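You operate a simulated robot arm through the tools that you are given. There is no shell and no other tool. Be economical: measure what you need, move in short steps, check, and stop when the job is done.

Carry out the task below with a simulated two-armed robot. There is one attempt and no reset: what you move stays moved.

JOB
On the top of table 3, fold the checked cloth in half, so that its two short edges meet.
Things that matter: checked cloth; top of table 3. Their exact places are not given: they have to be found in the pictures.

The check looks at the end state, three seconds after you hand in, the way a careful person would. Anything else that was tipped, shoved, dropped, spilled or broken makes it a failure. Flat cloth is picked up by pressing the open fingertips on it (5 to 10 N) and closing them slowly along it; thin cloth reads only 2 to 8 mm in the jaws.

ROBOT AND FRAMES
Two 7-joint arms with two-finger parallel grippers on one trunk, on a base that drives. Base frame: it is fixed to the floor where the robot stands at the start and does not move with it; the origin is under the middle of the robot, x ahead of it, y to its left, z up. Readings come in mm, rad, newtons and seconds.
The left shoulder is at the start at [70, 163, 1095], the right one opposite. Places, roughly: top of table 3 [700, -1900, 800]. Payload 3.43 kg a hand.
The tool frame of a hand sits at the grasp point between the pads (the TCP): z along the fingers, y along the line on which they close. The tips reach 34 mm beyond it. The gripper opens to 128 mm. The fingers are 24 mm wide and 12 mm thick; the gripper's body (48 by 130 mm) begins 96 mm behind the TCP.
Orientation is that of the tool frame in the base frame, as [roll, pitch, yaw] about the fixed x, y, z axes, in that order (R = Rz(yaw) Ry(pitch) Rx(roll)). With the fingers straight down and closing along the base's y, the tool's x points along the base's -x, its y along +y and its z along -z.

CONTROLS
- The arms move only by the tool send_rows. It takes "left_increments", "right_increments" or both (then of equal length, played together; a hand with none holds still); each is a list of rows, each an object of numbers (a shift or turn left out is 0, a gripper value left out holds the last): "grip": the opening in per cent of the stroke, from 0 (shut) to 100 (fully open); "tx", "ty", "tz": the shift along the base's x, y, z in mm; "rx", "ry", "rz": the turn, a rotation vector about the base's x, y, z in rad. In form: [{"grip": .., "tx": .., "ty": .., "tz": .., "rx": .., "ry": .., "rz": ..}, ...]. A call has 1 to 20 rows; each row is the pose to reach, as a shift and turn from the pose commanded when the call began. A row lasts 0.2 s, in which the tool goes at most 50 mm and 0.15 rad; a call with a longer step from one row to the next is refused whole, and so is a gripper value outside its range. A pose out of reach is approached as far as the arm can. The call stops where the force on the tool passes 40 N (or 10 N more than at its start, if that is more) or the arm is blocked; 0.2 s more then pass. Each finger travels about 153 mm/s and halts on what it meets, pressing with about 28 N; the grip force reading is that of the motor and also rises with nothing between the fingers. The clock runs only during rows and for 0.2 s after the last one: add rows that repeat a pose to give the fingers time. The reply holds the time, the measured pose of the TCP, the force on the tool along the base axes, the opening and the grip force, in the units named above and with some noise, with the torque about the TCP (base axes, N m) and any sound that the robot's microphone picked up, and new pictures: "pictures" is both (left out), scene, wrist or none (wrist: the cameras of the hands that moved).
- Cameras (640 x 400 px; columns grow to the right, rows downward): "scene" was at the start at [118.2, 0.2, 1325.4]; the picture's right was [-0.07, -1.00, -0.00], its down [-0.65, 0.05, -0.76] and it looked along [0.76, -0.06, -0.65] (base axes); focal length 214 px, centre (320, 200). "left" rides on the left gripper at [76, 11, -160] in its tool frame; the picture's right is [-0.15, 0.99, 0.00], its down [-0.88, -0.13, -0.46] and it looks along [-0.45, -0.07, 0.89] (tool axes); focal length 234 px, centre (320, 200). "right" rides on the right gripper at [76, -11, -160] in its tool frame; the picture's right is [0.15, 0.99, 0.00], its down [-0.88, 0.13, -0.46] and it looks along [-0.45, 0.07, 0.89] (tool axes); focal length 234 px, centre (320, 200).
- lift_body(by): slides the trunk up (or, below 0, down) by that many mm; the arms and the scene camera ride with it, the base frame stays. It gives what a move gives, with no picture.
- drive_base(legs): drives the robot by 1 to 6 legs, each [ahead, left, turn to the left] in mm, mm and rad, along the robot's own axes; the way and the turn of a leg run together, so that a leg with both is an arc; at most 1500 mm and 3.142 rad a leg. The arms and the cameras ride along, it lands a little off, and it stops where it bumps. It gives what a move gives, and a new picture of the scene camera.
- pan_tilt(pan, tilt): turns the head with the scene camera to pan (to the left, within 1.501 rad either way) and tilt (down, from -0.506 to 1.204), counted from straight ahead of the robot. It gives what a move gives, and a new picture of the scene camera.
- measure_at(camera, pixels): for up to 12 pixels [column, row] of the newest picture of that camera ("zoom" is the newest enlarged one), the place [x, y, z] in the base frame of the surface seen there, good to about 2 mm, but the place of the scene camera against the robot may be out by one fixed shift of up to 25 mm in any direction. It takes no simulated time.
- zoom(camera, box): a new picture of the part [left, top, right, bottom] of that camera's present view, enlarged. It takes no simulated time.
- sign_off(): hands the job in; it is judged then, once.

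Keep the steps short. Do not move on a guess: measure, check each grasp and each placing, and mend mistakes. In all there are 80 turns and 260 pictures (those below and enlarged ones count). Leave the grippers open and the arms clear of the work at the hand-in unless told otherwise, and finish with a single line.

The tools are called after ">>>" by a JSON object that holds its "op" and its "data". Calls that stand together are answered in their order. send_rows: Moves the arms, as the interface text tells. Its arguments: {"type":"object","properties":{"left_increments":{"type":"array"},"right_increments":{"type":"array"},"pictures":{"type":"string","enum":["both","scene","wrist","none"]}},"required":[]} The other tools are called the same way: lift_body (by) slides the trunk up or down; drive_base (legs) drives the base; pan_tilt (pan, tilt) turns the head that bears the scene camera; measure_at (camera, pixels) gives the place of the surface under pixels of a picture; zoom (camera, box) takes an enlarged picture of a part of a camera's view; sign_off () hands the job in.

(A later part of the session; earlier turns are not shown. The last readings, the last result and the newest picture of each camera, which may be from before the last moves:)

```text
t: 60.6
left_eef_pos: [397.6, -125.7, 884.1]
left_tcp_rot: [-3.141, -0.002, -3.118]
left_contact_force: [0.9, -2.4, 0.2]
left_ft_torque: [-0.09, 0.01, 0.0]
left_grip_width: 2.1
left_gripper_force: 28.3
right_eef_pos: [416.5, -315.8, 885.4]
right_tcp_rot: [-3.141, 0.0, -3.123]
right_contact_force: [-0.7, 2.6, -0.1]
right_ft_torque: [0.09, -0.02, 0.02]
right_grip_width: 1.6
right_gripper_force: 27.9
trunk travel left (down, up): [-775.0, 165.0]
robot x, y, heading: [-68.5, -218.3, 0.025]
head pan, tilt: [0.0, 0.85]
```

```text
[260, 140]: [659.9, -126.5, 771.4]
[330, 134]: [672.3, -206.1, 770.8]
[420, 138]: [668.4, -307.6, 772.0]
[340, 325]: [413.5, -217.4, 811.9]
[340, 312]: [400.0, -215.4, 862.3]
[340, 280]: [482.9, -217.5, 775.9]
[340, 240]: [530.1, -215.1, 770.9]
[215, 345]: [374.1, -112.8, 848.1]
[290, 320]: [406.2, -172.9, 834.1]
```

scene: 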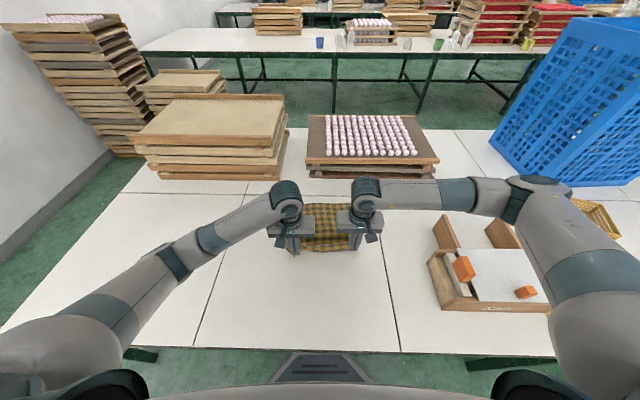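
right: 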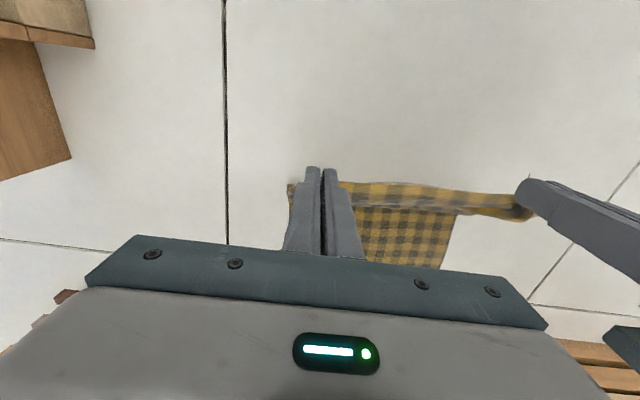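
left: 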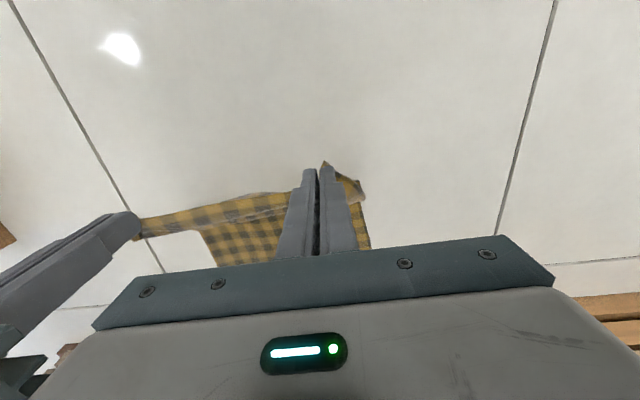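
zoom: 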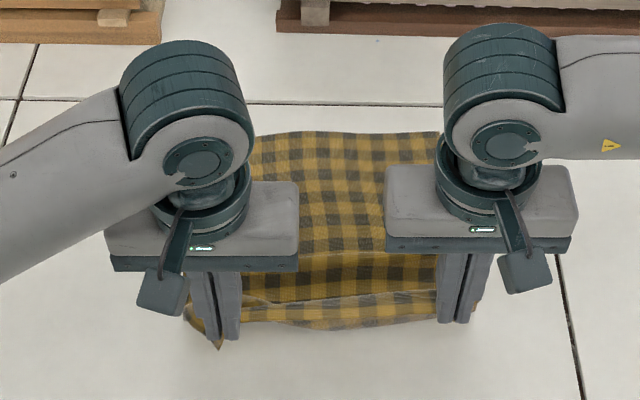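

The bottom is flat to x≈496 with the far edge mid at x≈684. Now the low, slack arc forward: +204 in x, +19 in y, and edge height at most ~110 mm, coming down to 20 mm.

>>> {"op": "send_rows", "data": {"left_increments": [{"tx": 30, "ty": 3, "tz": 8}, {"tx": 60, "ty": 6, "tz": 16}, {"tx": 90, "ty": 8.5, "tz": 18}, {"tx": 120, "ty": 11.4, "tz": 13}, {"tx": 145, "ty": 13.8, "tz": 3}, {"tx": 168, "ty": 16, "tz": -12}, {"tx": 185, "ty": 17.6, "tz": -30}, {"tx": 196, "ty": 18.6, "tz": -50}, {"tx": 202, "ty": 19.2, "tz": -64}, {"tx": 204, "ty": 19.4, "tz": -72}, {"tx": 204, "ty": 19.4, "tz": -72}], "right_increments": [{"tx": 30, "ty": 3, "tz": 8}, {"tx": 60, "ty": 6, "tz": 16}, {"tx": 90, "ty": 8.5, "tz": 18}, {"tx": 120, "ty": 11.4, "tz": 13}, {"tx": 145, "ty": 13.8, "tz": 3}, {"tx": 168, "ty": 16, "tz": -12}, {"tx": 185, "ty": 17.6, "tz": -30}, {"tx": 196, "ty": 18.6, "tz": -50}, {"tx": 202, "ty": 19.2, "tz": -64}, {"tx": 204, "ty": 19.4, "tz": -72}, {"tx": 204, "ty": 19.4, "tz": -72}]}}

>>> {"op": "zoom", "data": {"camera": "scene", "box": [250, 160, 380, 250]}}

```text
t: 63.0
left_eef_pos: [600.5, -107.0, 814.9]
left_tcp_rot: [-3.141, -0.001, -3.12]
left_contact_force: [0.1, -2.6, 0.3]
left_ft_torque: [-0.07, -0.04, -0.03]
left_grip_width: 2.2
left_gripper_force: 28.0
right_eef_pos: [619.9, -298.1, 813.0]
right_tcp_rot: [3.141, 0.001, -3.124]
right_contact_force: [-0.1, 2.5, 1.0]
right_ft_torque: [0.1, -0.02, 0.07]
right_grip_width: 1.9
right_gripper_force: 28.7
trunk travel left (down, up): [-775.0, 165.0]
robot x, y, heading: [-67.8, -212.4, 0.026]
head pan, tilt: [0.0, 0.85]
```

scene: 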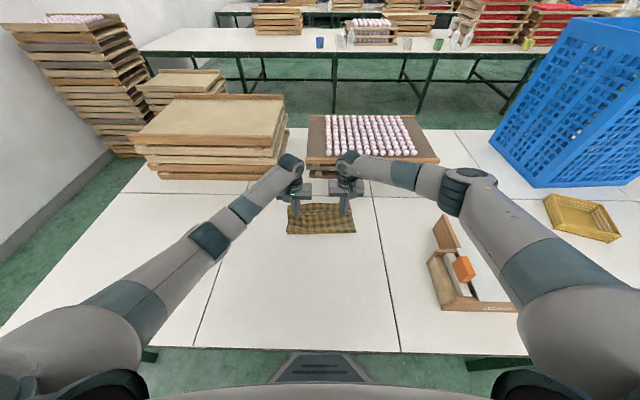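
right: 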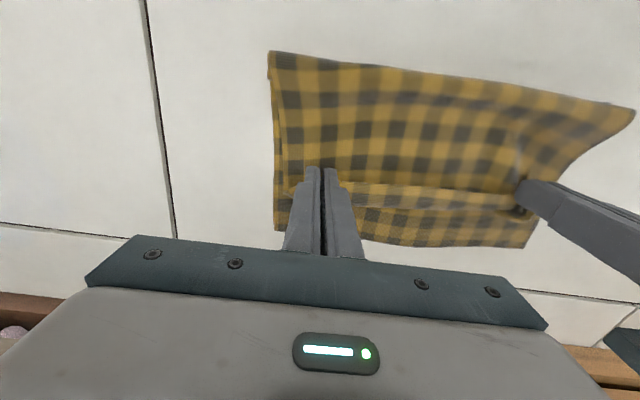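
left: 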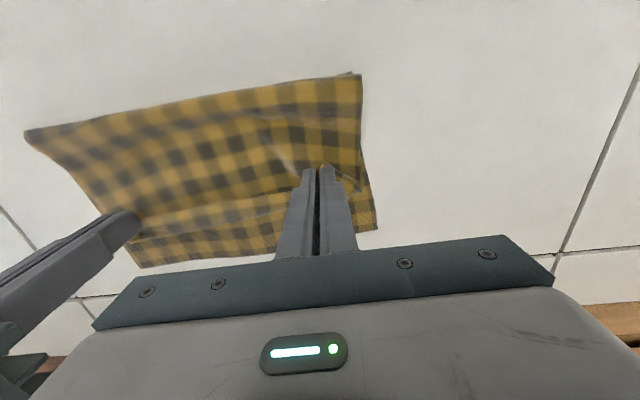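

```text
4.44 times, centred on (315, 205) of scene
```

zoom: 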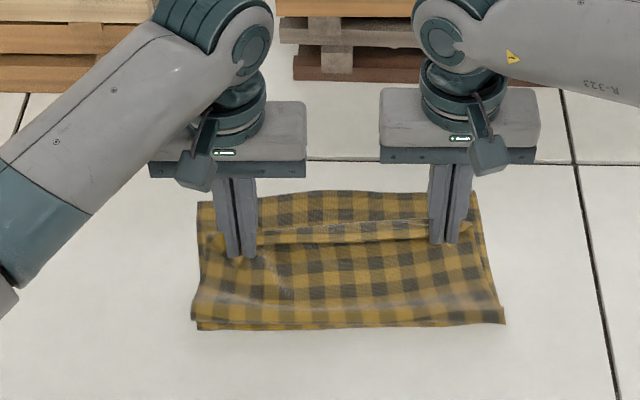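

Much better: the bottom far edge is visible beyond the top layer's turn. I'll measure all of it.

>>> {"op": "measure_at", "data": {"camera": "left", "pixels": [[360, 77], [250, 92], [130, 112], [30, 135], [374, 228], [145, 264], [250, 249], [250, 227], [200, 237], [250, 203], [358, 190]]}}

>>> {"op": "measure_at", "data": {"camera": "right", "pixels": [[270, 54], [350, 66], [450, 80], [550, 95], [630, 113], [278, 227], [527, 243], [400, 240], [400, 210], [450, 212], [400, 186]]}}

```text
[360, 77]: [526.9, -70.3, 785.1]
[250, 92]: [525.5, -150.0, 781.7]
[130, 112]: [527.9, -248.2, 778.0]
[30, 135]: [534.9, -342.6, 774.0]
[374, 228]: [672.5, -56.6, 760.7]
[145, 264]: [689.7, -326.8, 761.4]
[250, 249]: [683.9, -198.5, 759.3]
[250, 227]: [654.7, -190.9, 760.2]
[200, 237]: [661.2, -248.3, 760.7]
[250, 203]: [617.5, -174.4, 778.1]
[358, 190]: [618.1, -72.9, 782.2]
```

```text
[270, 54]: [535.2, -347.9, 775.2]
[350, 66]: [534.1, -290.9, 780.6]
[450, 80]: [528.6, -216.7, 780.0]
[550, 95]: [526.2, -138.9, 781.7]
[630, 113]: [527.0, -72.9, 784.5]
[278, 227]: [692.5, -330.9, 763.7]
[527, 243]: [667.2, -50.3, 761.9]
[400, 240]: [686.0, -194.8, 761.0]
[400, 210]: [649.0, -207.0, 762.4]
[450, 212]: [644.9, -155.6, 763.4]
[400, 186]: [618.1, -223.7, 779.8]
```

The layers are now about balanced: far edge (670,-54)–(691,-329), fold loop x≈522, turn x≈650 plus about a 32 mm curl. I'll lower until the tips lightly touch the stack.

>>> {"op": "send_rows", "data": {"left_increments": [{"tz": -6}, {"tz": -11}, {"tz": -14}, {"tz": -16}, {"tz": -16}], "right_increments": [{"tz": -5}, {"tz": -9}, {"tz": -12}, {"tz": -14}, {"tz": -14}], "pictures": "none"}}

```text
t: 64.2
left_eef_pos: [600.2, -108.2, 797.1]
left_tcp_rot: [-3.141, 0.002, -3.119]
left_contact_force: [0.2, -3.6, 1.1]
left_ft_torque: [-0.09, -0.01, -0.05]
left_grip_width: 2.2
left_gripper_force: 27.6
right_eef_pos: [619.8, -298.5, 799.0]
right_tcp_rot: [3.141, 0.0, -3.122]
right_contact_force: [-0.6, 3.0, -0.1]
right_ft_torque: [0.1, 0.04, -0.01]
right_grip_width: 1.8
right_gripper_force: 27.9
trunk travel left (down, up): [-775.0, 165.0]
robot x, y, heading: [-67.8, -215.3, 0.024]
head pan, tilt: [0.0, 0.85]
```

Near contact. I'll lower another 1 mm (left) and 2.5 mm (right), then open slowly to spread the gathers.

>>> {"op": "send_rows", "data": {"left_increments": [{"tz": -1}, {"tz": -1}, {"grip": 2, "tz": -1}, {"grip": 4, "tz": -1}, {"grip": 6, "tz": -1}, {"grip": 8, "tz": -1}, {"grip": 10, "tz": -1}, {"grip": 12, "tz": -1}, {"grip": 14, "tz": -1}, {"grip": 16, "tz": -1}, {"grip": 18, "tz": -1}, {"grip": 20, "tz": -1}, {"grip": 22, "tz": -1}, {"grip": 24, "tz": -1}, {"grip": 26, "tz": -1}], "right_increments": [{"tz": -1.5}, {"tz": -2.5}, {"grip": 2, "tz": -2.5}, {"grip": 4, "tz": -2.5}, {"grip": 6, "tz": -2.5}, {"grip": 8, "tz": -2.5}, {"grip": 10, "tz": -2.5}, {"grip": 12, "tz": -2.5}, {"grip": 14, "tz": -2.5}, {"grip": 16, "tz": -2.5}, {"grip": 18, "tz": -2.5}, {"grip": 20, "tz": -2.5}, {"grip": 22, "tz": -2.5}, {"grip": 24, "tz": -2.5}, {"grip": 26, "tz": -2.5}], "pictures": "wrist"}}

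>>> {"op": "zoom", "data": {"camera": "left", "box": [100, 80, 420, 280]}}

>>> {"op": "zoom", "data": {"camera": "right", "box": [240, 80, 560, 280]}}

```text
t: 67.4
left_eef_pos: [601.4, -107.6, 798.1]
left_tcp_rot: [-3.141, 0.0, -3.118]
left_contact_force: [0.9, -1.2, 3.6]
left_ft_torque: [-0.02, 0.01, -0.02]
left_grip_width: 31.8
left_gripper_force: 0.1
right_eef_pos: [619.3, -296.3, 798.9]
right_tcp_rot: [3.141, 0.0, -3.123]
right_contact_force: [0.0, 0.3, 0.5]
right_ft_torque: [0.01, 0.03, 0.01]
right_grip_width: 33.0
right_gripper_force: 0.1
trunk travel left (down, up): [-775.0, 165.0]
robot x, y, heading: [-68.8, -218.2, 0.025]
head pan, tilt: [0.0, 0.85]
```

right: 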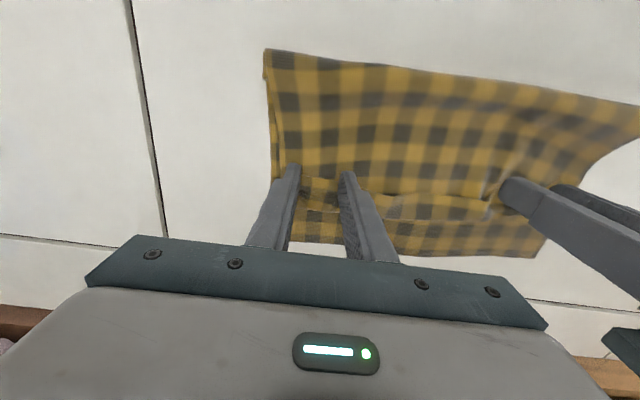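
left: 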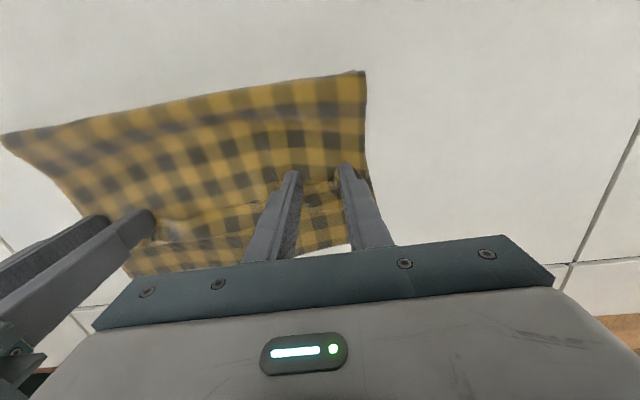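

```text
2.00 times, centred on (260, 180) of left
```

zoom: 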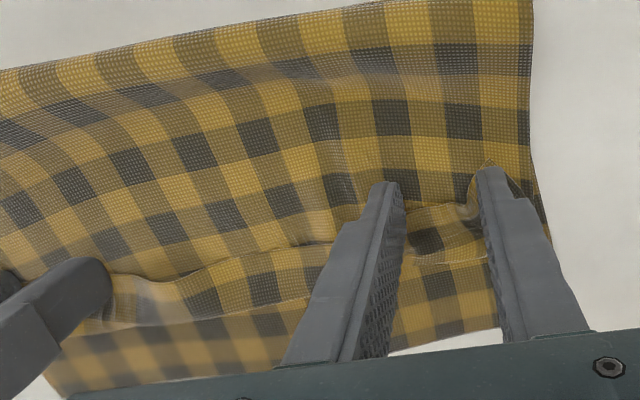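

```text
2.00 times, centred on (400, 180) of right
```

zoom: 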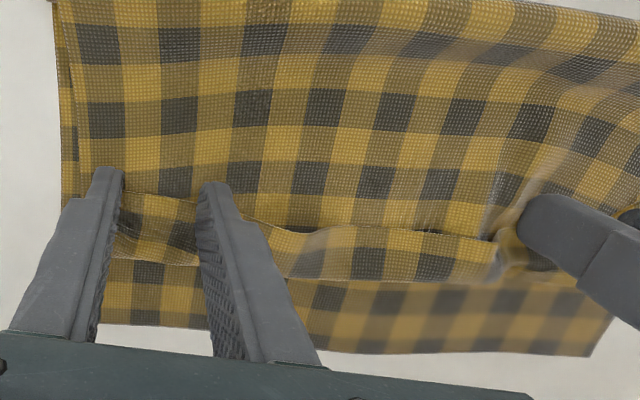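

Released. I'll lift both hands clear 70 mm and look at how the edge settled.

>>> {"op": "send_rows", "data": {"left_increments": [{"tz": 15}, {"tz": 40, "tx": -10}, {"tz": 80, "tx": -40}, {"tz": 110, "tx": -70}, {"tz": 110, "tx": -70}], "right_increments": [{"tz": 15}, {"tz": 40, "tx": -10}, {"tz": 80, "tx": -40}, {"tz": 110, "tx": -70}, {"tz": 110, "tx": -70}], "pictures": "both"}}

>>> {"op": "zoom", "data": {"camera": "scene", "box": [260, 160, 390, 250]}}

```text
t: 68.6
left_eef_pos: [530.8, -106.8, 904.4]
left_tcp_rot: [3.139, -0.002, -3.119]
left_contact_force: [0.4, -0.5, -0.3]
left_ft_torque: [0.01, 0.03, 0.01]
left_grip_width: 33.4
left_gripper_force: 0.1
right_eef_pos: [551.5, -297.2, 907.0]
right_tcp_rot: [3.141, 0.0, -3.122]
right_contact_force: [1.2, -0.6, -0.2]
right_ft_torque: [0.0, 0.04, -0.01]
right_grip_width: 33.3
right_gripper_force: 0.0
trunk travel left (down, up): [-775.0, 165.0]
robot x, y, heading: [-66.4, -214.4, 0.021]
head pan, tilt: [0.0, 0.85]
```

scene: 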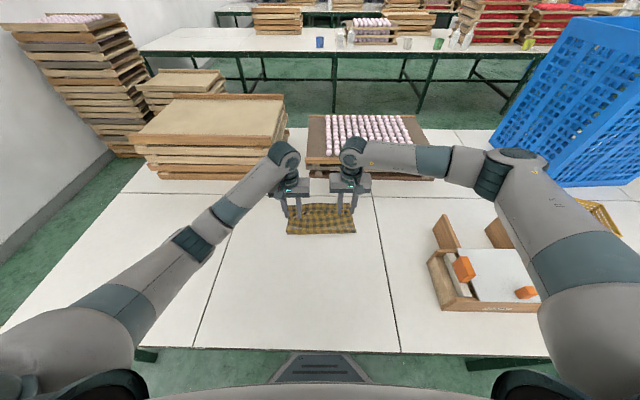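
right: 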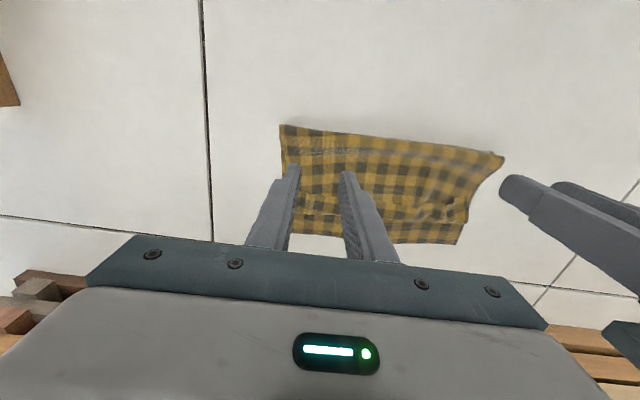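
left: 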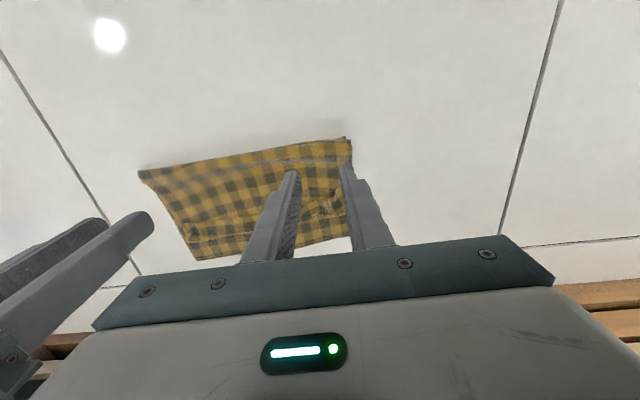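

```text
4.44 times, centred on (325, 205) of scene
```

zoom: 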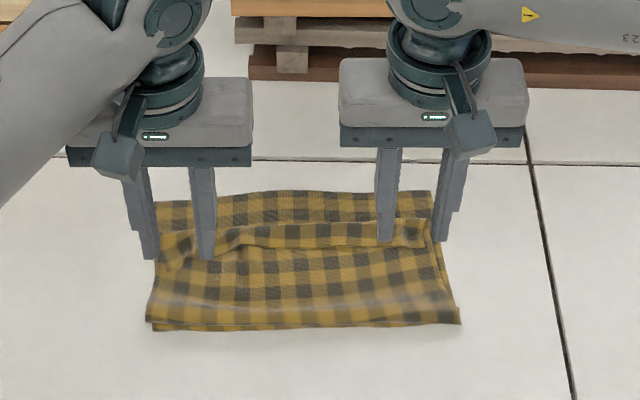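

The hem is still curled back on top. I'll raise the hands and pull them back so I can see the whole cloth clearly.

>>> {"op": "send_rows", "data": {"left_increments": [{"tz": 30, "tx": -30, "ty": 10}, {"tz": 50, "tx": -70, "ty": 25}, {"tz": 60, "tx": -110, "ty": 40}, {"tz": 60, "tx": -140, "ty": 50}, {"tz": 60, "tx": -140, "ty": 50}], "right_increments": [{"tz": 30, "tx": -30, "ty": -10}, {"tz": 50, "tx": -70, "ty": -25}, {"tz": 60, "tx": -110, "ty": -40}, {"tz": 60, "tx": -140, "ty": -50}, {"tz": 60, "tx": -140, "ty": -50}], "pictures": "both"}}

>>> {"op": "zoom", "data": {"camera": "scene", "box": [265, 165, 385, 245]}}

```text
t: 69.8
left_eef_pos: [390.6, -56.4, 966.8]
left_tcp_rot: [-3.14, -0.002, -3.119]
left_contact_force: [0.2, 0.4, 0.3]
left_ft_torque: [0.05, 0.01, -0.03]
left_grip_width: 33.1
left_gripper_force: 0.1
right_eef_pos: [409.5, -349.5, 966.1]
right_tcp_rot: [3.141, 0.002, -3.125]
right_contact_force: [-0.6, -0.2, -0.3]
right_ft_torque: [-0.01, 0.05, -0.01]
right_grip_width: 33.5
right_gripper_force: 0.1
trunk travel left (down, up): [-775.0, 165.0]
robot x, y, heading: [-69.3, -217.9, 0.023]
head pan, tilt: [0.0, 0.85]
```

scene: 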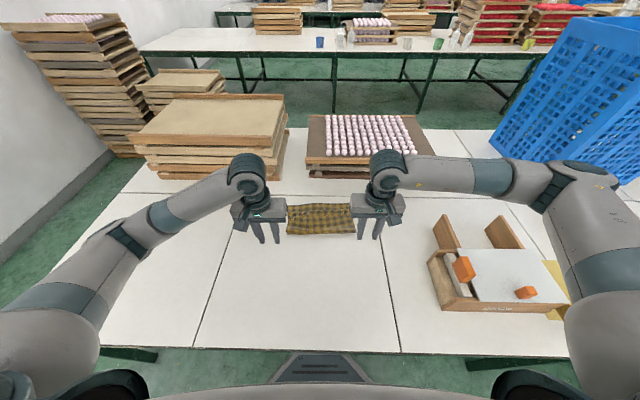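
right: 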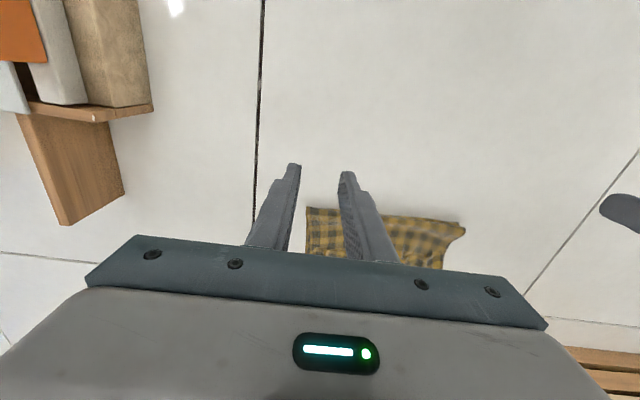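
left: 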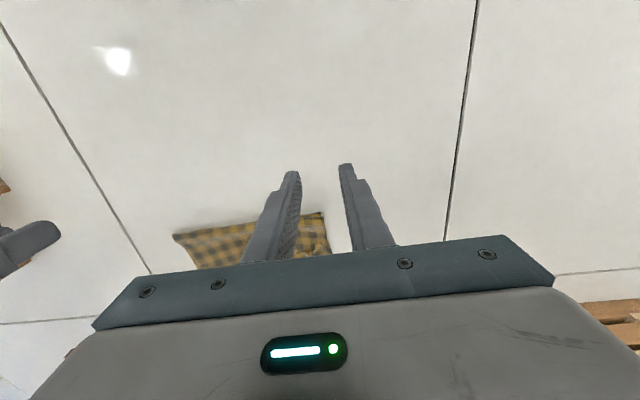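

```text
5.00 times, centred on (325, 205) of scene
```

zoom: 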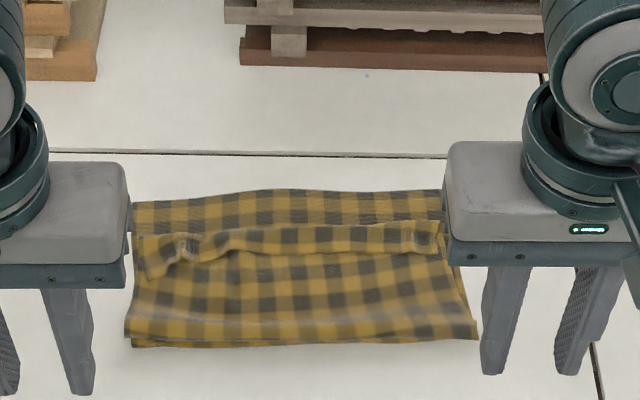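

>>> {"op": "measure_at", "data": {"camera": "zoom", "pixels": [[300, 193], [300, 215], [300, 228], [300, 236], [300, 246], [300, 254], [300, 265], [300, 290], [300, 320], [300, 336], [155, 268], [430, 250]]}}

>>> {"op": "measure_at", "data": {"camera": "zoom", "pixels": [[138, 206], [436, 194], [185, 240], [185, 258], [145, 236], [145, 272], [410, 222], [410, 235], [410, 252], [130, 332], [470, 330], [200, 225]]}}

```text
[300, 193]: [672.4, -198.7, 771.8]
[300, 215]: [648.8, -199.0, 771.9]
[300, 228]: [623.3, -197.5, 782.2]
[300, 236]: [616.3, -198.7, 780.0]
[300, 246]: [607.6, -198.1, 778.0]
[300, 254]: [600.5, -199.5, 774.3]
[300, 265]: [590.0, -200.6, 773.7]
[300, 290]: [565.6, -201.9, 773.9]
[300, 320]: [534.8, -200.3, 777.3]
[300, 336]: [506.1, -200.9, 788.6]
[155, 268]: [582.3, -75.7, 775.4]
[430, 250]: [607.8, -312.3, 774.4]
```

```text
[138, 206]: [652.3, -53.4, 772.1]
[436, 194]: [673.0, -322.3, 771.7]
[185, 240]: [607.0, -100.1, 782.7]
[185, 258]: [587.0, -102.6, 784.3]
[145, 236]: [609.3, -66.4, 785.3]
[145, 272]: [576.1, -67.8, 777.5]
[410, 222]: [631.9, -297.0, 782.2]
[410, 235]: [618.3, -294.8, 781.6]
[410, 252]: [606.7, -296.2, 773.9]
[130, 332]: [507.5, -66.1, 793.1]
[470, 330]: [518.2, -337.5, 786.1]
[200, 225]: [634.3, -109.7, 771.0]
```

The curled strip runs from its turn (wrist x≈640–650) back to a free edge lying on the top layer: x≈590–600 at left, ≈613 mid, ≈620 right. I'll put open fingertips just behind that free edge, barely above the layer, and sweep forward to flip the strip out. First I position above it.

>>> {"op": "send_rows", "data": {"left_increments": [{"grip": 40, "tx": 35, "ty": -12}, {"tx": 75, "ty": -26}, {"tx": 115, "ty": -40, "tz": -20}, {"tx": 150, "ty": -54, "tz": -50}, {"tx": 175, "ty": -62, "tz": -85}, {"tx": 184, "ty": -62, "tz": -120}, {"tx": 184, "ty": -62, "tz": -147}, {"tx": 184, "ty": -62, "tz": -147}], "right_increments": [{"grip": 40, "tx": 35, "ty": 12}, {"tx": 75, "ty": 26}, {"tx": 115, "ty": 40, "tz": -20}, {"tx": 150, "ty": 54, "tz": -50}, {"tx": 175, "ty": 60, "tz": -85}, {"tx": 188, "ty": 60, "tz": -120}, {"tx": 188, "ty": 60, "tz": -146}, {"tx": 188, "ty": 60, "tz": -146}], "pictures": "wrist"}}

>>> {"op": "zoom", "data": {"camera": "left", "box": [120, 80, 440, 280]}}

>>> {"op": "zoom", "data": {"camera": "right", "box": [220, 80, 540, 280]}}

```text
t: 71.6
left_eef_pos: [574.5, -119.4, 821.4]
left_tcp_rot: [3.141, -0.001, -3.117]
left_contact_force: [0.2, 0.2, 0.0]
left_ft_torque: [0.03, 0.01, -0.01]
left_grip_width: 51.2
left_gripper_force: 0.1
right_eef_pos: [597.9, -288.6, 820.2]
right_tcp_rot: [3.14, 0.001, -3.123]
right_contact_force: [0.6, 0.0, -0.9]
right_ft_torque: [0.0, -0.03, -0.04]
right_grip_width: 51.2
right_gripper_force: 0.0
trunk travel left (down, up): [-775.0, 165.0]
robot x, y, heading: [-71.0, -215.2, 0.025]
head pan, tilt: [0.0, 0.85]
```

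right: 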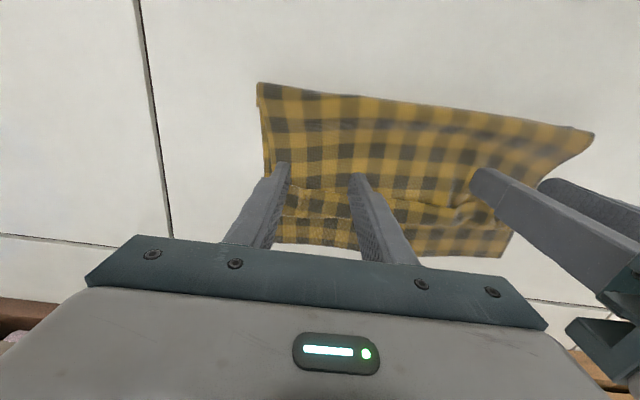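
left: 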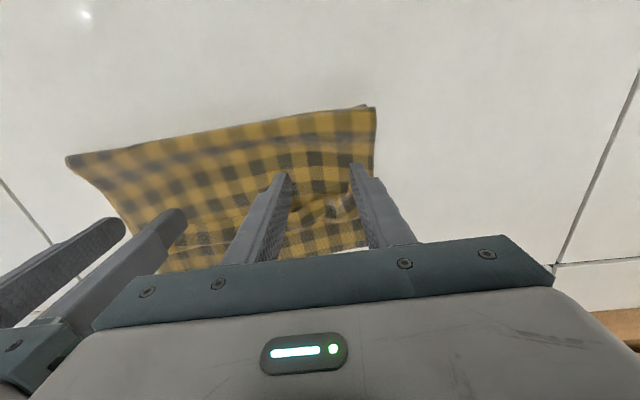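

```text
2.00 times, centred on (280, 180) of left
```

zoom: 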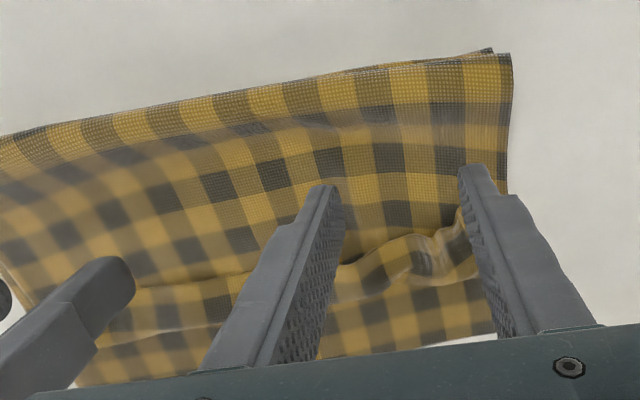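

```text
2.00 times, centred on (380, 180) of right
```

zoom: 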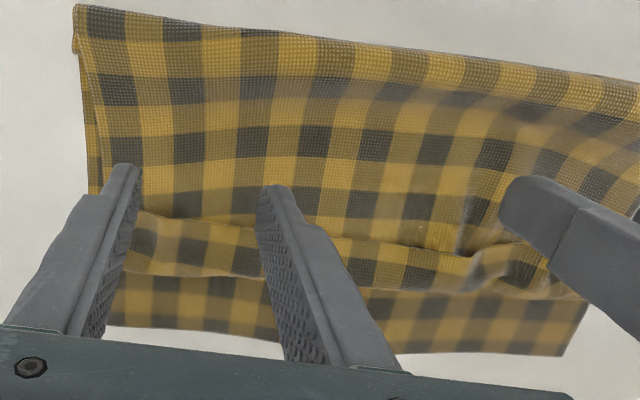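

Both hands sit behind the strip's free edge. I'll lower to tip height ≈764 and read the forces.

>>> {"op": "send_rows", "data": {"left_increments": [{"tz": -12}, {"tz": -20}, {"tz": -23}, {"tz": -24}], "right_increments": [{"tz": -12}, {"tz": -19}, {"tz": -21}, {"tz": -23}], "pictures": "none"}}

```text
t: 72.6
left_eef_pos: [574.2, -118.5, 797.0]
left_tcp_rot: [-3.141, -0.001, -3.12]
left_contact_force: [0.6, -0.3, 2.3]
left_ft_torque: [0.01, -0.03, 0.0]
left_grip_width: 51.2
left_gripper_force: 0.1
right_eef_pos: [596.7, -288.1, 797.7]
right_tcp_rot: [3.141, 0.002, -3.122]
right_contact_force: [0.2, 0.9, -0.3]
right_ft_torque: [0.01, 0.0, -0.01]
right_grip_width: 51.2
right_gripper_force: 0.2
trunk travel left (down, up): [-775.0, 165.0]
robot x, y, heading: [-65.7, -212.9, 0.026]
head pan, tilt: [0.0, 0.85]
```

The left is just touching, so I raise it 0.7 mm. I'll sweep forward 50 mm left and 45 mm right, then look.

>>> {"op": "send_rows", "data": {"left_increments": [{"tx": 0, "tz": 0.7}, {"tx": 10, "tz": 0.7}, {"tx": 20, "tz": 0.7}, {"tx": 30, "tz": 0.7}, {"tx": 40, "tz": 1}, {"tx": 50, "tz": 1}], "right_increments": [{"tx": 0}, {"tx": 9}, {"tx": 18}, {"tx": 27}, {"tx": 36}, {"tx": 45}], "pictures": "wrist"}}

>>> {"op": "zoom", "data": {"camera": "left", "box": [120, 80, 440, 280]}}

>>> {"op": "zoom", "data": {"camera": "right", "box": [220, 80, 540, 280]}}

>>> {"op": "zoom", "data": {"camera": "scene", "box": [265, 165, 385, 245]}}

```text
t: 74.0
left_eef_pos: [625.0, -118.6, 796.3]
left_tcp_rot: [3.141, -0.002, -3.118]
left_contact_force: [-0.6, -0.2, 0.0]
left_ft_torque: [-0.02, 0.0, 0.01]
left_grip_width: 51.2
left_gripper_force: 0.1
right_eef_pos: [643.7, -288.0, 798.6]
right_tcp_rot: [3.141, 0.001, -3.124]
right_contact_force: [-0.7, 0.5, -0.3]
right_ft_torque: [-0.01, -0.01, -0.02]
right_grip_width: 51.2
right_gripper_force: 0.0
trunk travel left (down, up): [-775.0, 165.0]
robot x, y, heading: [-67.3, -217.9, 0.027]
head pan, tilt: [0.0, 0.85]
```

right: 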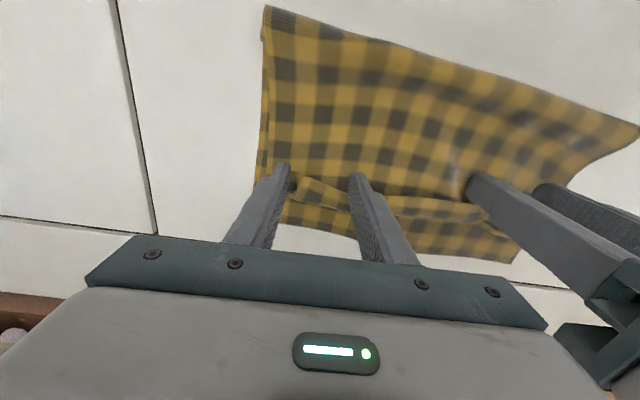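
left: 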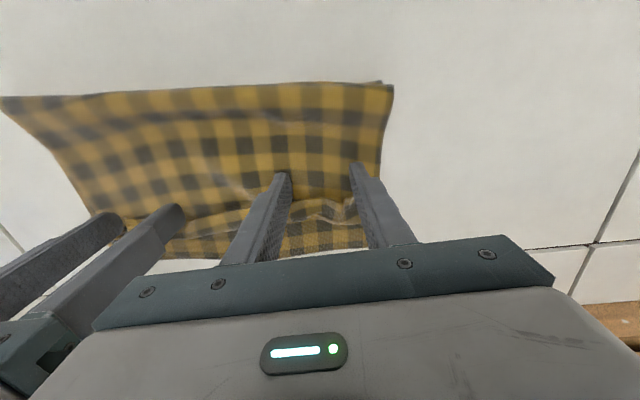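

```text
2.00 times, centred on (280, 180) of left
```

zoom: 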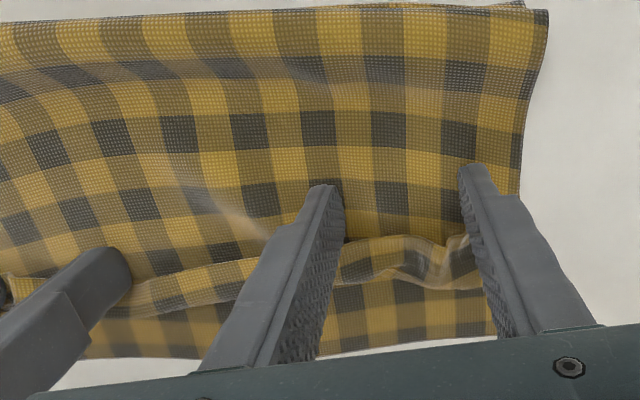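

```text
2.00 times, centred on (380, 180) of right
```

zoom: 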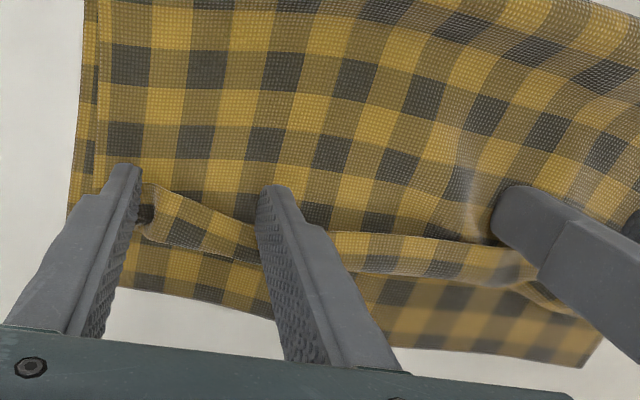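

```text
5.00 times, centred on (325, 205) of scene
```

zoom: 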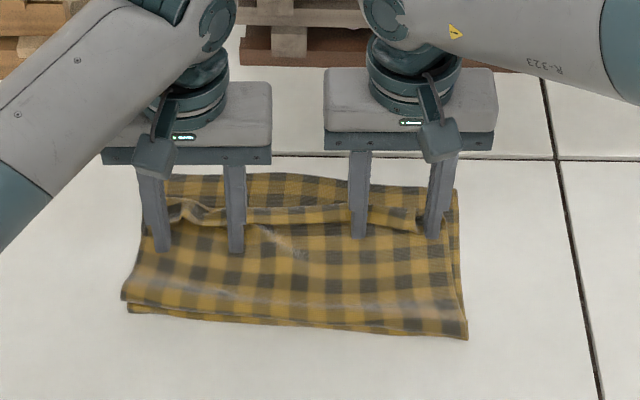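

The sweep dragged the left half of the cloth forward because the cloth slides easily. I need one hand to pin it. I'll press the right fingers down where they are (just behind the strip) as pins, then continue the sweep with the left.

>>> {"op": "send_rows", "data": {"right_increments": [{"tz": -1}, {"tz": -2}, {"tz": -2.6}, {"tz": -2.6}], "pictures": "none"}}

>>> {"op": "measure_at", "data": {"camera": "scene", "pixels": [[299, 202], [356, 204], [290, 226], [320, 229], [357, 230], [306, 206], [306, 210], [325, 208], [325, 201]]}}

```text
t: 75.0
left_eef_pos: [626.0, -119.0, 797.4]
left_tcp_rot: [-3.141, 0.001, -3.12]
left_contact_force: [0.1, 0.3, 0.5]
left_ft_torque: [0.0, -0.03, 0.01]
left_grip_width: 51.3
left_gripper_force: 0.0
right_eef_pos: [642.0, -287.0, 796.7]
right_tcp_rot: [-3.14, 0.002, -3.124]
right_contact_force: [0.6, -0.4, 6.0]
right_ft_torque: [-0.15, -0.04, 0.03]
right_grip_width: 51.3
right_gripper_force: 0.1
trunk travel left (down, up): [-775.0, 165.0]
robot x, y, heading: [-71.2, -213.4, 0.025]
head pan, tilt: [0.0, 0.85]
```

```text
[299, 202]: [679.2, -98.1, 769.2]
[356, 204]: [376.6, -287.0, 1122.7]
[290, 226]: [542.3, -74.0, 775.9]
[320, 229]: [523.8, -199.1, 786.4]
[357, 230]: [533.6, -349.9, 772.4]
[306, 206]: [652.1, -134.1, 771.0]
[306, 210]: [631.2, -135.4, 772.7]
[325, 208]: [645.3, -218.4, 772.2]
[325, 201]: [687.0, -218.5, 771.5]
```

The right is pinning at 6 N. I'll press it 0.6 mm more and sweep the left 55 mm further forward.

>>> {"op": "send_rows", "data": {"left_increments": [{"tx": 0}, {"tx": 8}, {"tx": 16}, {"tx": 24}, {"tx": 32}, {"tx": 40}, {"tx": 48}, {"tx": 55}], "right_increments": [{"tz": -0.6}, {"tz": -0.6}, {"tz": -0.6}, {"tz": -0.6}, {"tz": -0.6}, {"tz": -0.6}, {"tz": -0.6}, {"tz": -0.6}], "pictures": "wrist"}}

>>> {"op": "zoom", "data": {"camera": "left", "box": [120, 80, 440, 280]}}

>>> {"op": "zoom", "data": {"camera": "scene", "box": [265, 165, 385, 245]}}

```text
t: 76.8
left_eef_pos: [679.2, -120.0, 797.6]
left_tcp_rot: [3.141, -0.001, -3.119]
left_contact_force: [-0.5, -0.8, -0.8]
left_ft_torque: [-0.01, 0.02, 0.0]
left_grip_width: 51.3
left_gripper_force: 0.0
right_eef_pos: [642.3, -287.2, 795.2]
right_tcp_rot: [-3.141, 0.002, -3.121]
right_contact_force: [3.5, 0.2, 13.9]
right_ft_torque: [-0.28, -0.21, 0.11]
right_grip_width: 51.2
right_gripper_force: 0.0
trunk travel left (down, up): [-775.0, 165.0]
robot x, y, heading: [-67.2, -216.8, 0.021]
head pan, tilt: [0.0, 0.85]
```

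right: 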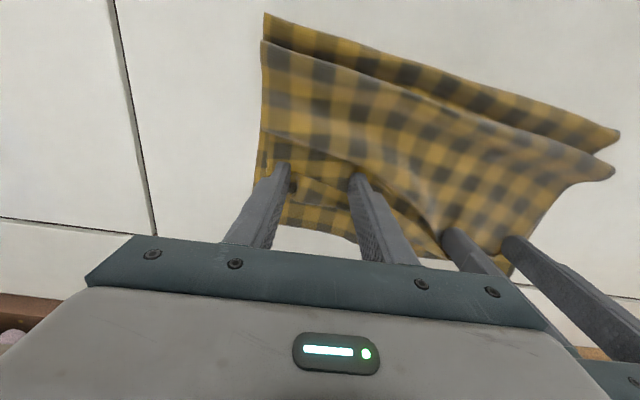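
left: 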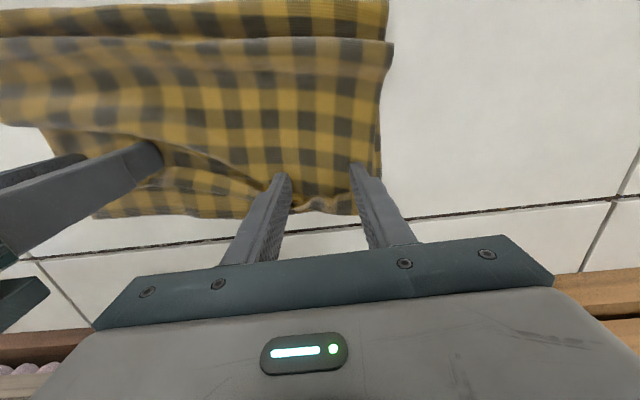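

```text
2.00 times, centred on (280, 180) of left
```

zoom: 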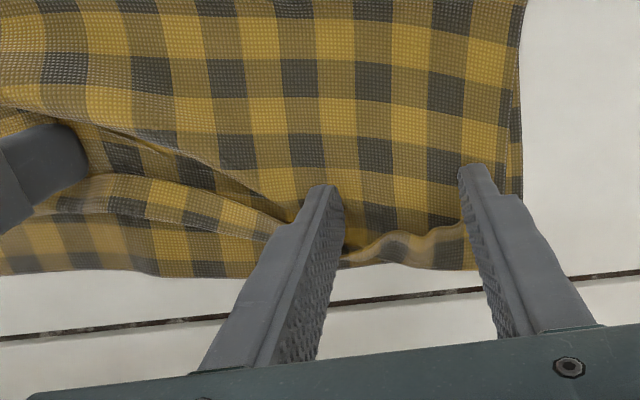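

```text
5.00 times, centred on (325, 205) of scene
```

zoom: 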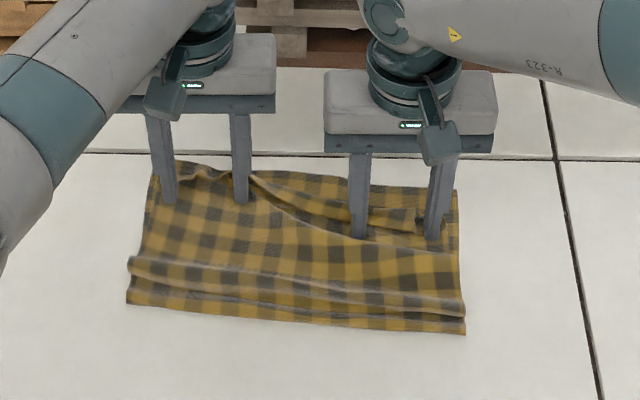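

Pushing just slides the top layer. A better way is to re-grasp the hem with a small overlap, re-lay it, and finish by drawing it forward taut, since in the first pass the taut hem curled only about 10 mm. I'll raise both hands and get a clear view.

>>> {"op": "send_rows", "data": {"left_increments": [{"tz": 20}, {"tz": 60, "tx": -20}, {"tz": 90, "tx": -60}, {"tz": 90, "tx": -100, "ty": 20}, {"tz": 90, "tx": -125, "ty": 20}, {"tz": 90, "tx": -125, "ty": 20}], "right_increments": [{"tz": 20}, {"tz": 60, "tx": -20}, {"tz": 90, "tx": -40}, {"tz": 90, "tx": -65, "ty": -15}, {"tz": 90, "tx": -85, "ty": -15}, {"tz": 90, "tx": -85, "ty": -15}], "pictures": "wrist"}}

>>> {"op": "zoom", "data": {"camera": "left", "box": [120, 80, 440, 280]}}

>>> {"op": "zoom", "data": {"camera": "right", "box": [220, 80, 540, 280]}}

>>> {"op": "zoom", "data": {"camera": "scene", "box": [265, 165, 385, 245]}}

```text
t: 78.2
left_eef_pos: [555.5, -100.1, 887.7]
left_tcp_rot: [3.141, -0.003, -3.119]
left_contact_force: [0.0, -0.1, 0.3]
left_ft_torque: [0.01, -0.02, -0.02]
left_grip_width: 51.2
left_gripper_force: 0.0
right_eef_pos: [559.8, -303.7, 883.6]
right_tcp_rot: [-3.141, 0.0, -3.123]
right_contact_force: [-0.1, 0.5, 0.8]
right_ft_torque: [0.01, 0.02, 0.01]
right_grip_width: 51.1
right_gripper_force: 0.0
trunk travel left (down, up): [-775.0, 165.0]
robot x, y, heading: [-67.8, -214.3, 0.02]
head pan, tilt: [0.0, 0.85]
```

right: 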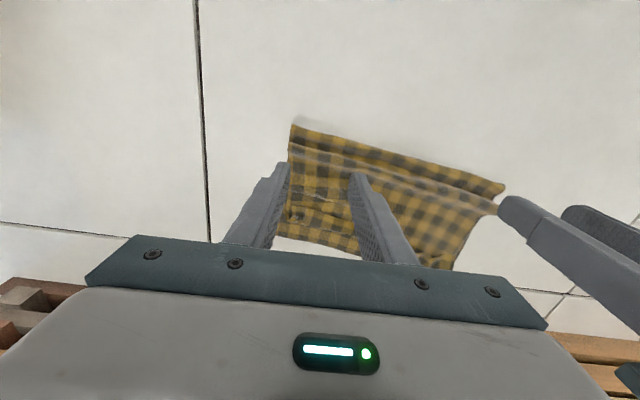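
left: 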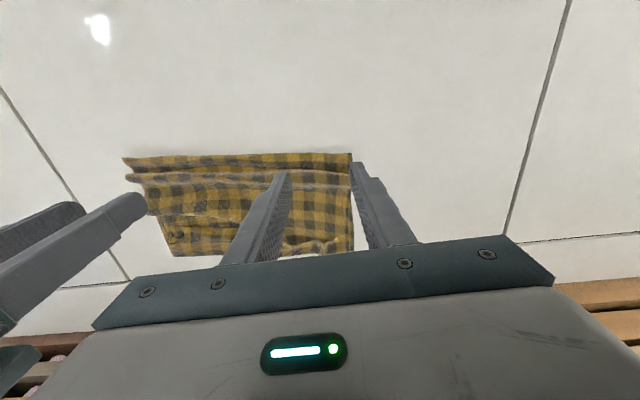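

```text
2.00 times, centred on (280, 180) of left
```

zoom: 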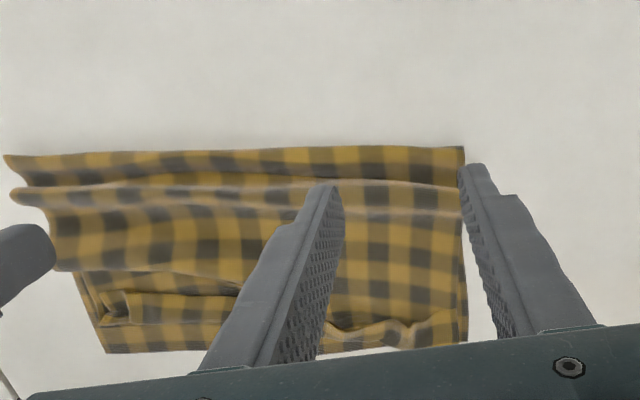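

```text
2.00 times, centred on (380, 180) of right
```

zoom: 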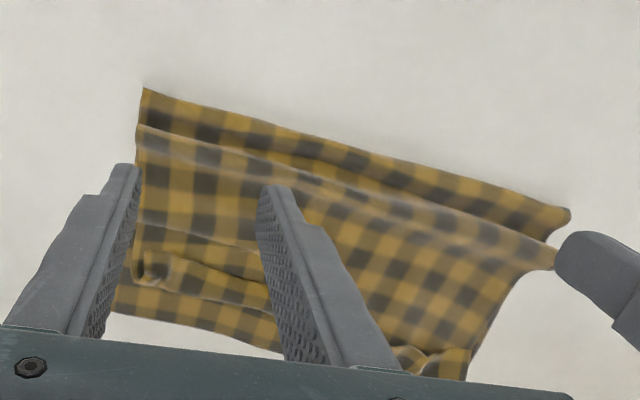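

```text
5.00 times, centred on (325, 205) of scene
```

zoom: 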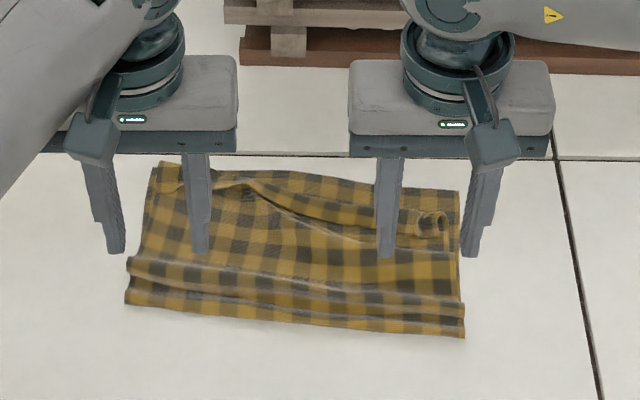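

>>> {"op": "measure_at", "data": {"camera": "zoom", "pixels": [[160, 165], [160, 178], [172, 190], [182, 192], [225, 178], [235, 188], [260, 190], [420, 212], [420, 235], [405, 228], [345, 212], [345, 232]]}}

>>> {"op": "measure_at", "data": {"camera": "left", "pixels": [[350, 252], [348, 240], [330, 240], [312, 243], [325, 252], [290, 246], [340, 230], [172, 236], [185, 240]]}}

>>> {"op": "measure_at", "data": {"camera": "right", "pixels": [[290, 205], [305, 207], [320, 210], [340, 215], [320, 225], [340, 230], [280, 235], [350, 250]]}}

```text
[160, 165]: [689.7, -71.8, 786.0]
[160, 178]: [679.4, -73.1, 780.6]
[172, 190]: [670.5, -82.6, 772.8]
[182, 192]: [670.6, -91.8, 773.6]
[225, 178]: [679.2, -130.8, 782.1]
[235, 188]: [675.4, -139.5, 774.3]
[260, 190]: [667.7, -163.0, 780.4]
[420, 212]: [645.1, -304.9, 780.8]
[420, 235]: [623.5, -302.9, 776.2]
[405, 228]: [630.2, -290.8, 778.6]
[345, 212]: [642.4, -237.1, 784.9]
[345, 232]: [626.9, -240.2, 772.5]
```

```text
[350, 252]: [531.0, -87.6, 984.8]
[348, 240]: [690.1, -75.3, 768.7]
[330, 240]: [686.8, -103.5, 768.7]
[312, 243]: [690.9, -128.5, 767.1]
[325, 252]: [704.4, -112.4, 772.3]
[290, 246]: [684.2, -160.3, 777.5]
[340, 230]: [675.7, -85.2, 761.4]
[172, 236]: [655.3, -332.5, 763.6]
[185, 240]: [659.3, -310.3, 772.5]
```

```text
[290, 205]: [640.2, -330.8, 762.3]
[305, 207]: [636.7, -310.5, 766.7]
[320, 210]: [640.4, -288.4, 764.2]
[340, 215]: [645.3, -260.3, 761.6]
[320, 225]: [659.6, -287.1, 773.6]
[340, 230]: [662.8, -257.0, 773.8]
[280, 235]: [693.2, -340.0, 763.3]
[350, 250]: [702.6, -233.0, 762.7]
```

Left hem: free edge x≈683, turn ≈703. Right hem: free edge x≈639, turn ≈661. I'll position both hands to overlap just the last ~8 mm of the free edge (left TCP 679,-112; right 636,-293) and come down close.

>>> {"op": "send_rows", "data": {"left_increments": [{"grip": 30, "tx": 40, "ty": -12}, {"tx": 80, "ty": -12}, {"tx": 115, "ty": -12, "tz": -20}, {"tx": 123.5, "ty": -12, "tz": -50}, {"tx": 123.5, "ty": -12, "tz": -74}, {"tx": 123.5, "ty": -12, "tz": -78}], "right_increments": [{"grip": 30, "tx": 25, "ty": 11}, {"tx": 50, "ty": 11}, {"tx": 70, "ty": 11, "tz": -20}, {"tx": 76, "ty": 11, "tz": -50}, {"tx": 76, "ty": 11, "tz": -70}, {"tx": 76, "ty": 11, "tz": -74}], "pictures": "wrist"}}

>>> {"op": "zoom", "data": {"camera": "left", "box": [220, 120, 440, 270]}}

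>>> {"op": "zoom", "data": {"camera": "right", "box": [220, 120, 440, 270]}}

```text
t: 79.6
left_eef_pos: [678.5, -111.1, 808.9]
left_tcp_rot: [-3.14, 0.0, -3.117]
left_contact_force: [-0.2, 0.3, 0.7]
left_ft_torque: [-0.01, -0.02, -0.03]
left_grip_width: 38.4
left_gripper_force: 0.1
right_eef_pos: [634.1, -292.9, 809.9]
right_tcp_rot: [3.141, -0.001, -3.122]
right_contact_force: [-0.2, -0.5, 0.3]
right_ft_torque: [0.02, -0.02, -0.03]
right_grip_width: 38.5
right_gripper_force: 0.2
trunk travel left (down, up): [-775.0, 165.0]
robot x, y, heading: [-67.5, -219.5, 0.018]
head pan, tilt: [0.0, 0.85]
```

right: 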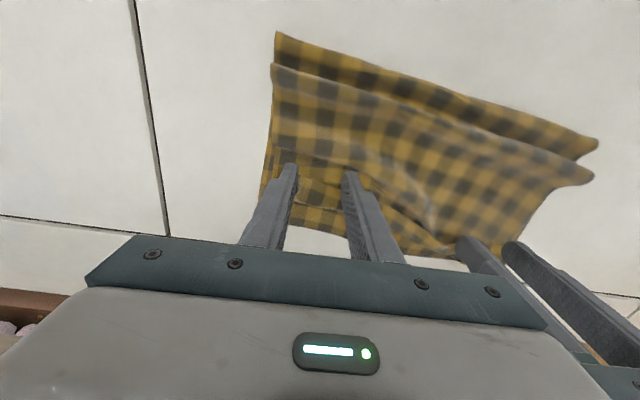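
left: 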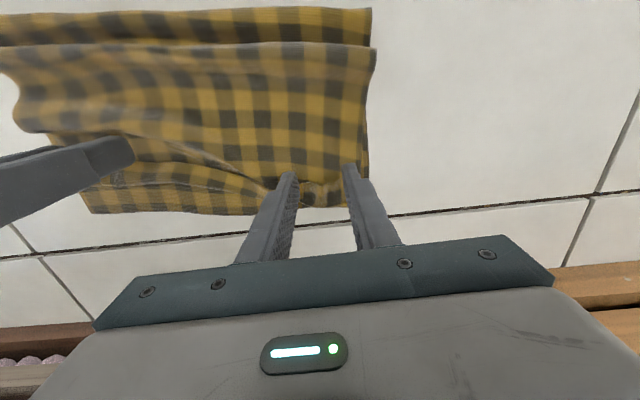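

```text
2.67 times, centred on (330, 195) of left
```

zoom: 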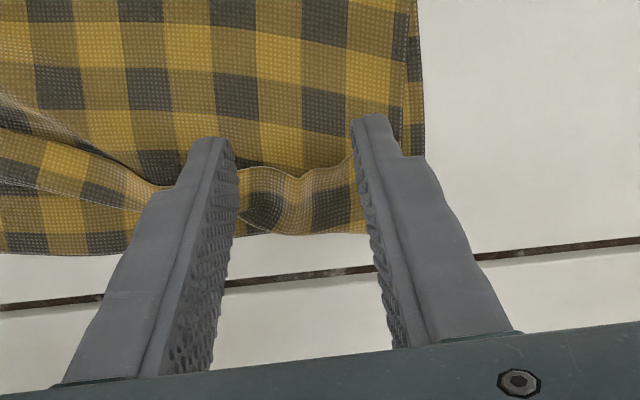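

```text
2.67 times, centred on (330, 195) of right
```

zoom: 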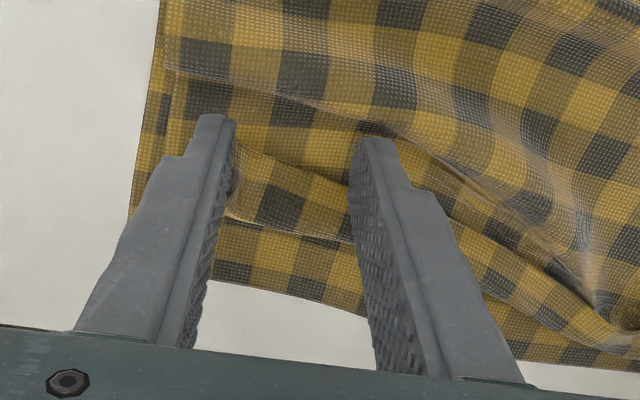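

>>> {"op": "send_rows", "data": {"left_increments": [{"tz": -5}, {"tz": -9}, {"tz": -11}, {"tz": -12}, {"tz": -12}], "right_increments": [{"tz": -5}, {"tz": -9, "tx": 1}, {"tz": -11, "tx": 2}, {"tz": -12.5, "tx": 2}, {"tz": -12.5, "tx": 2}], "pictures": "none"}}

```text
t: 80.8
left_eef_pos: [678.3, -111.9, 797.6]
left_tcp_rot: [-3.141, 0.0, -3.119]
left_contact_force: [-0.1, 0.8, 2.9]
left_ft_torque: [0.07, -0.04, 0.01]
left_grip_width: 38.5
left_gripper_force: 0.2
right_eef_pos: [634.9, -292.0, 798.5]
right_tcp_rot: [3.14, 0.0, -3.122]
right_contact_force: [0.3, -0.6, 0.0]
right_ft_torque: [0.02, -0.02, 0.02]
right_grip_width: 38.6
right_gripper_force: 0.1
trunk travel left (down, up): [-775.0, 165.0]
robot x, y, heading: [-69.0, -218.6, 0.017]
head pan, tilt: [0.0, 0.85]
```

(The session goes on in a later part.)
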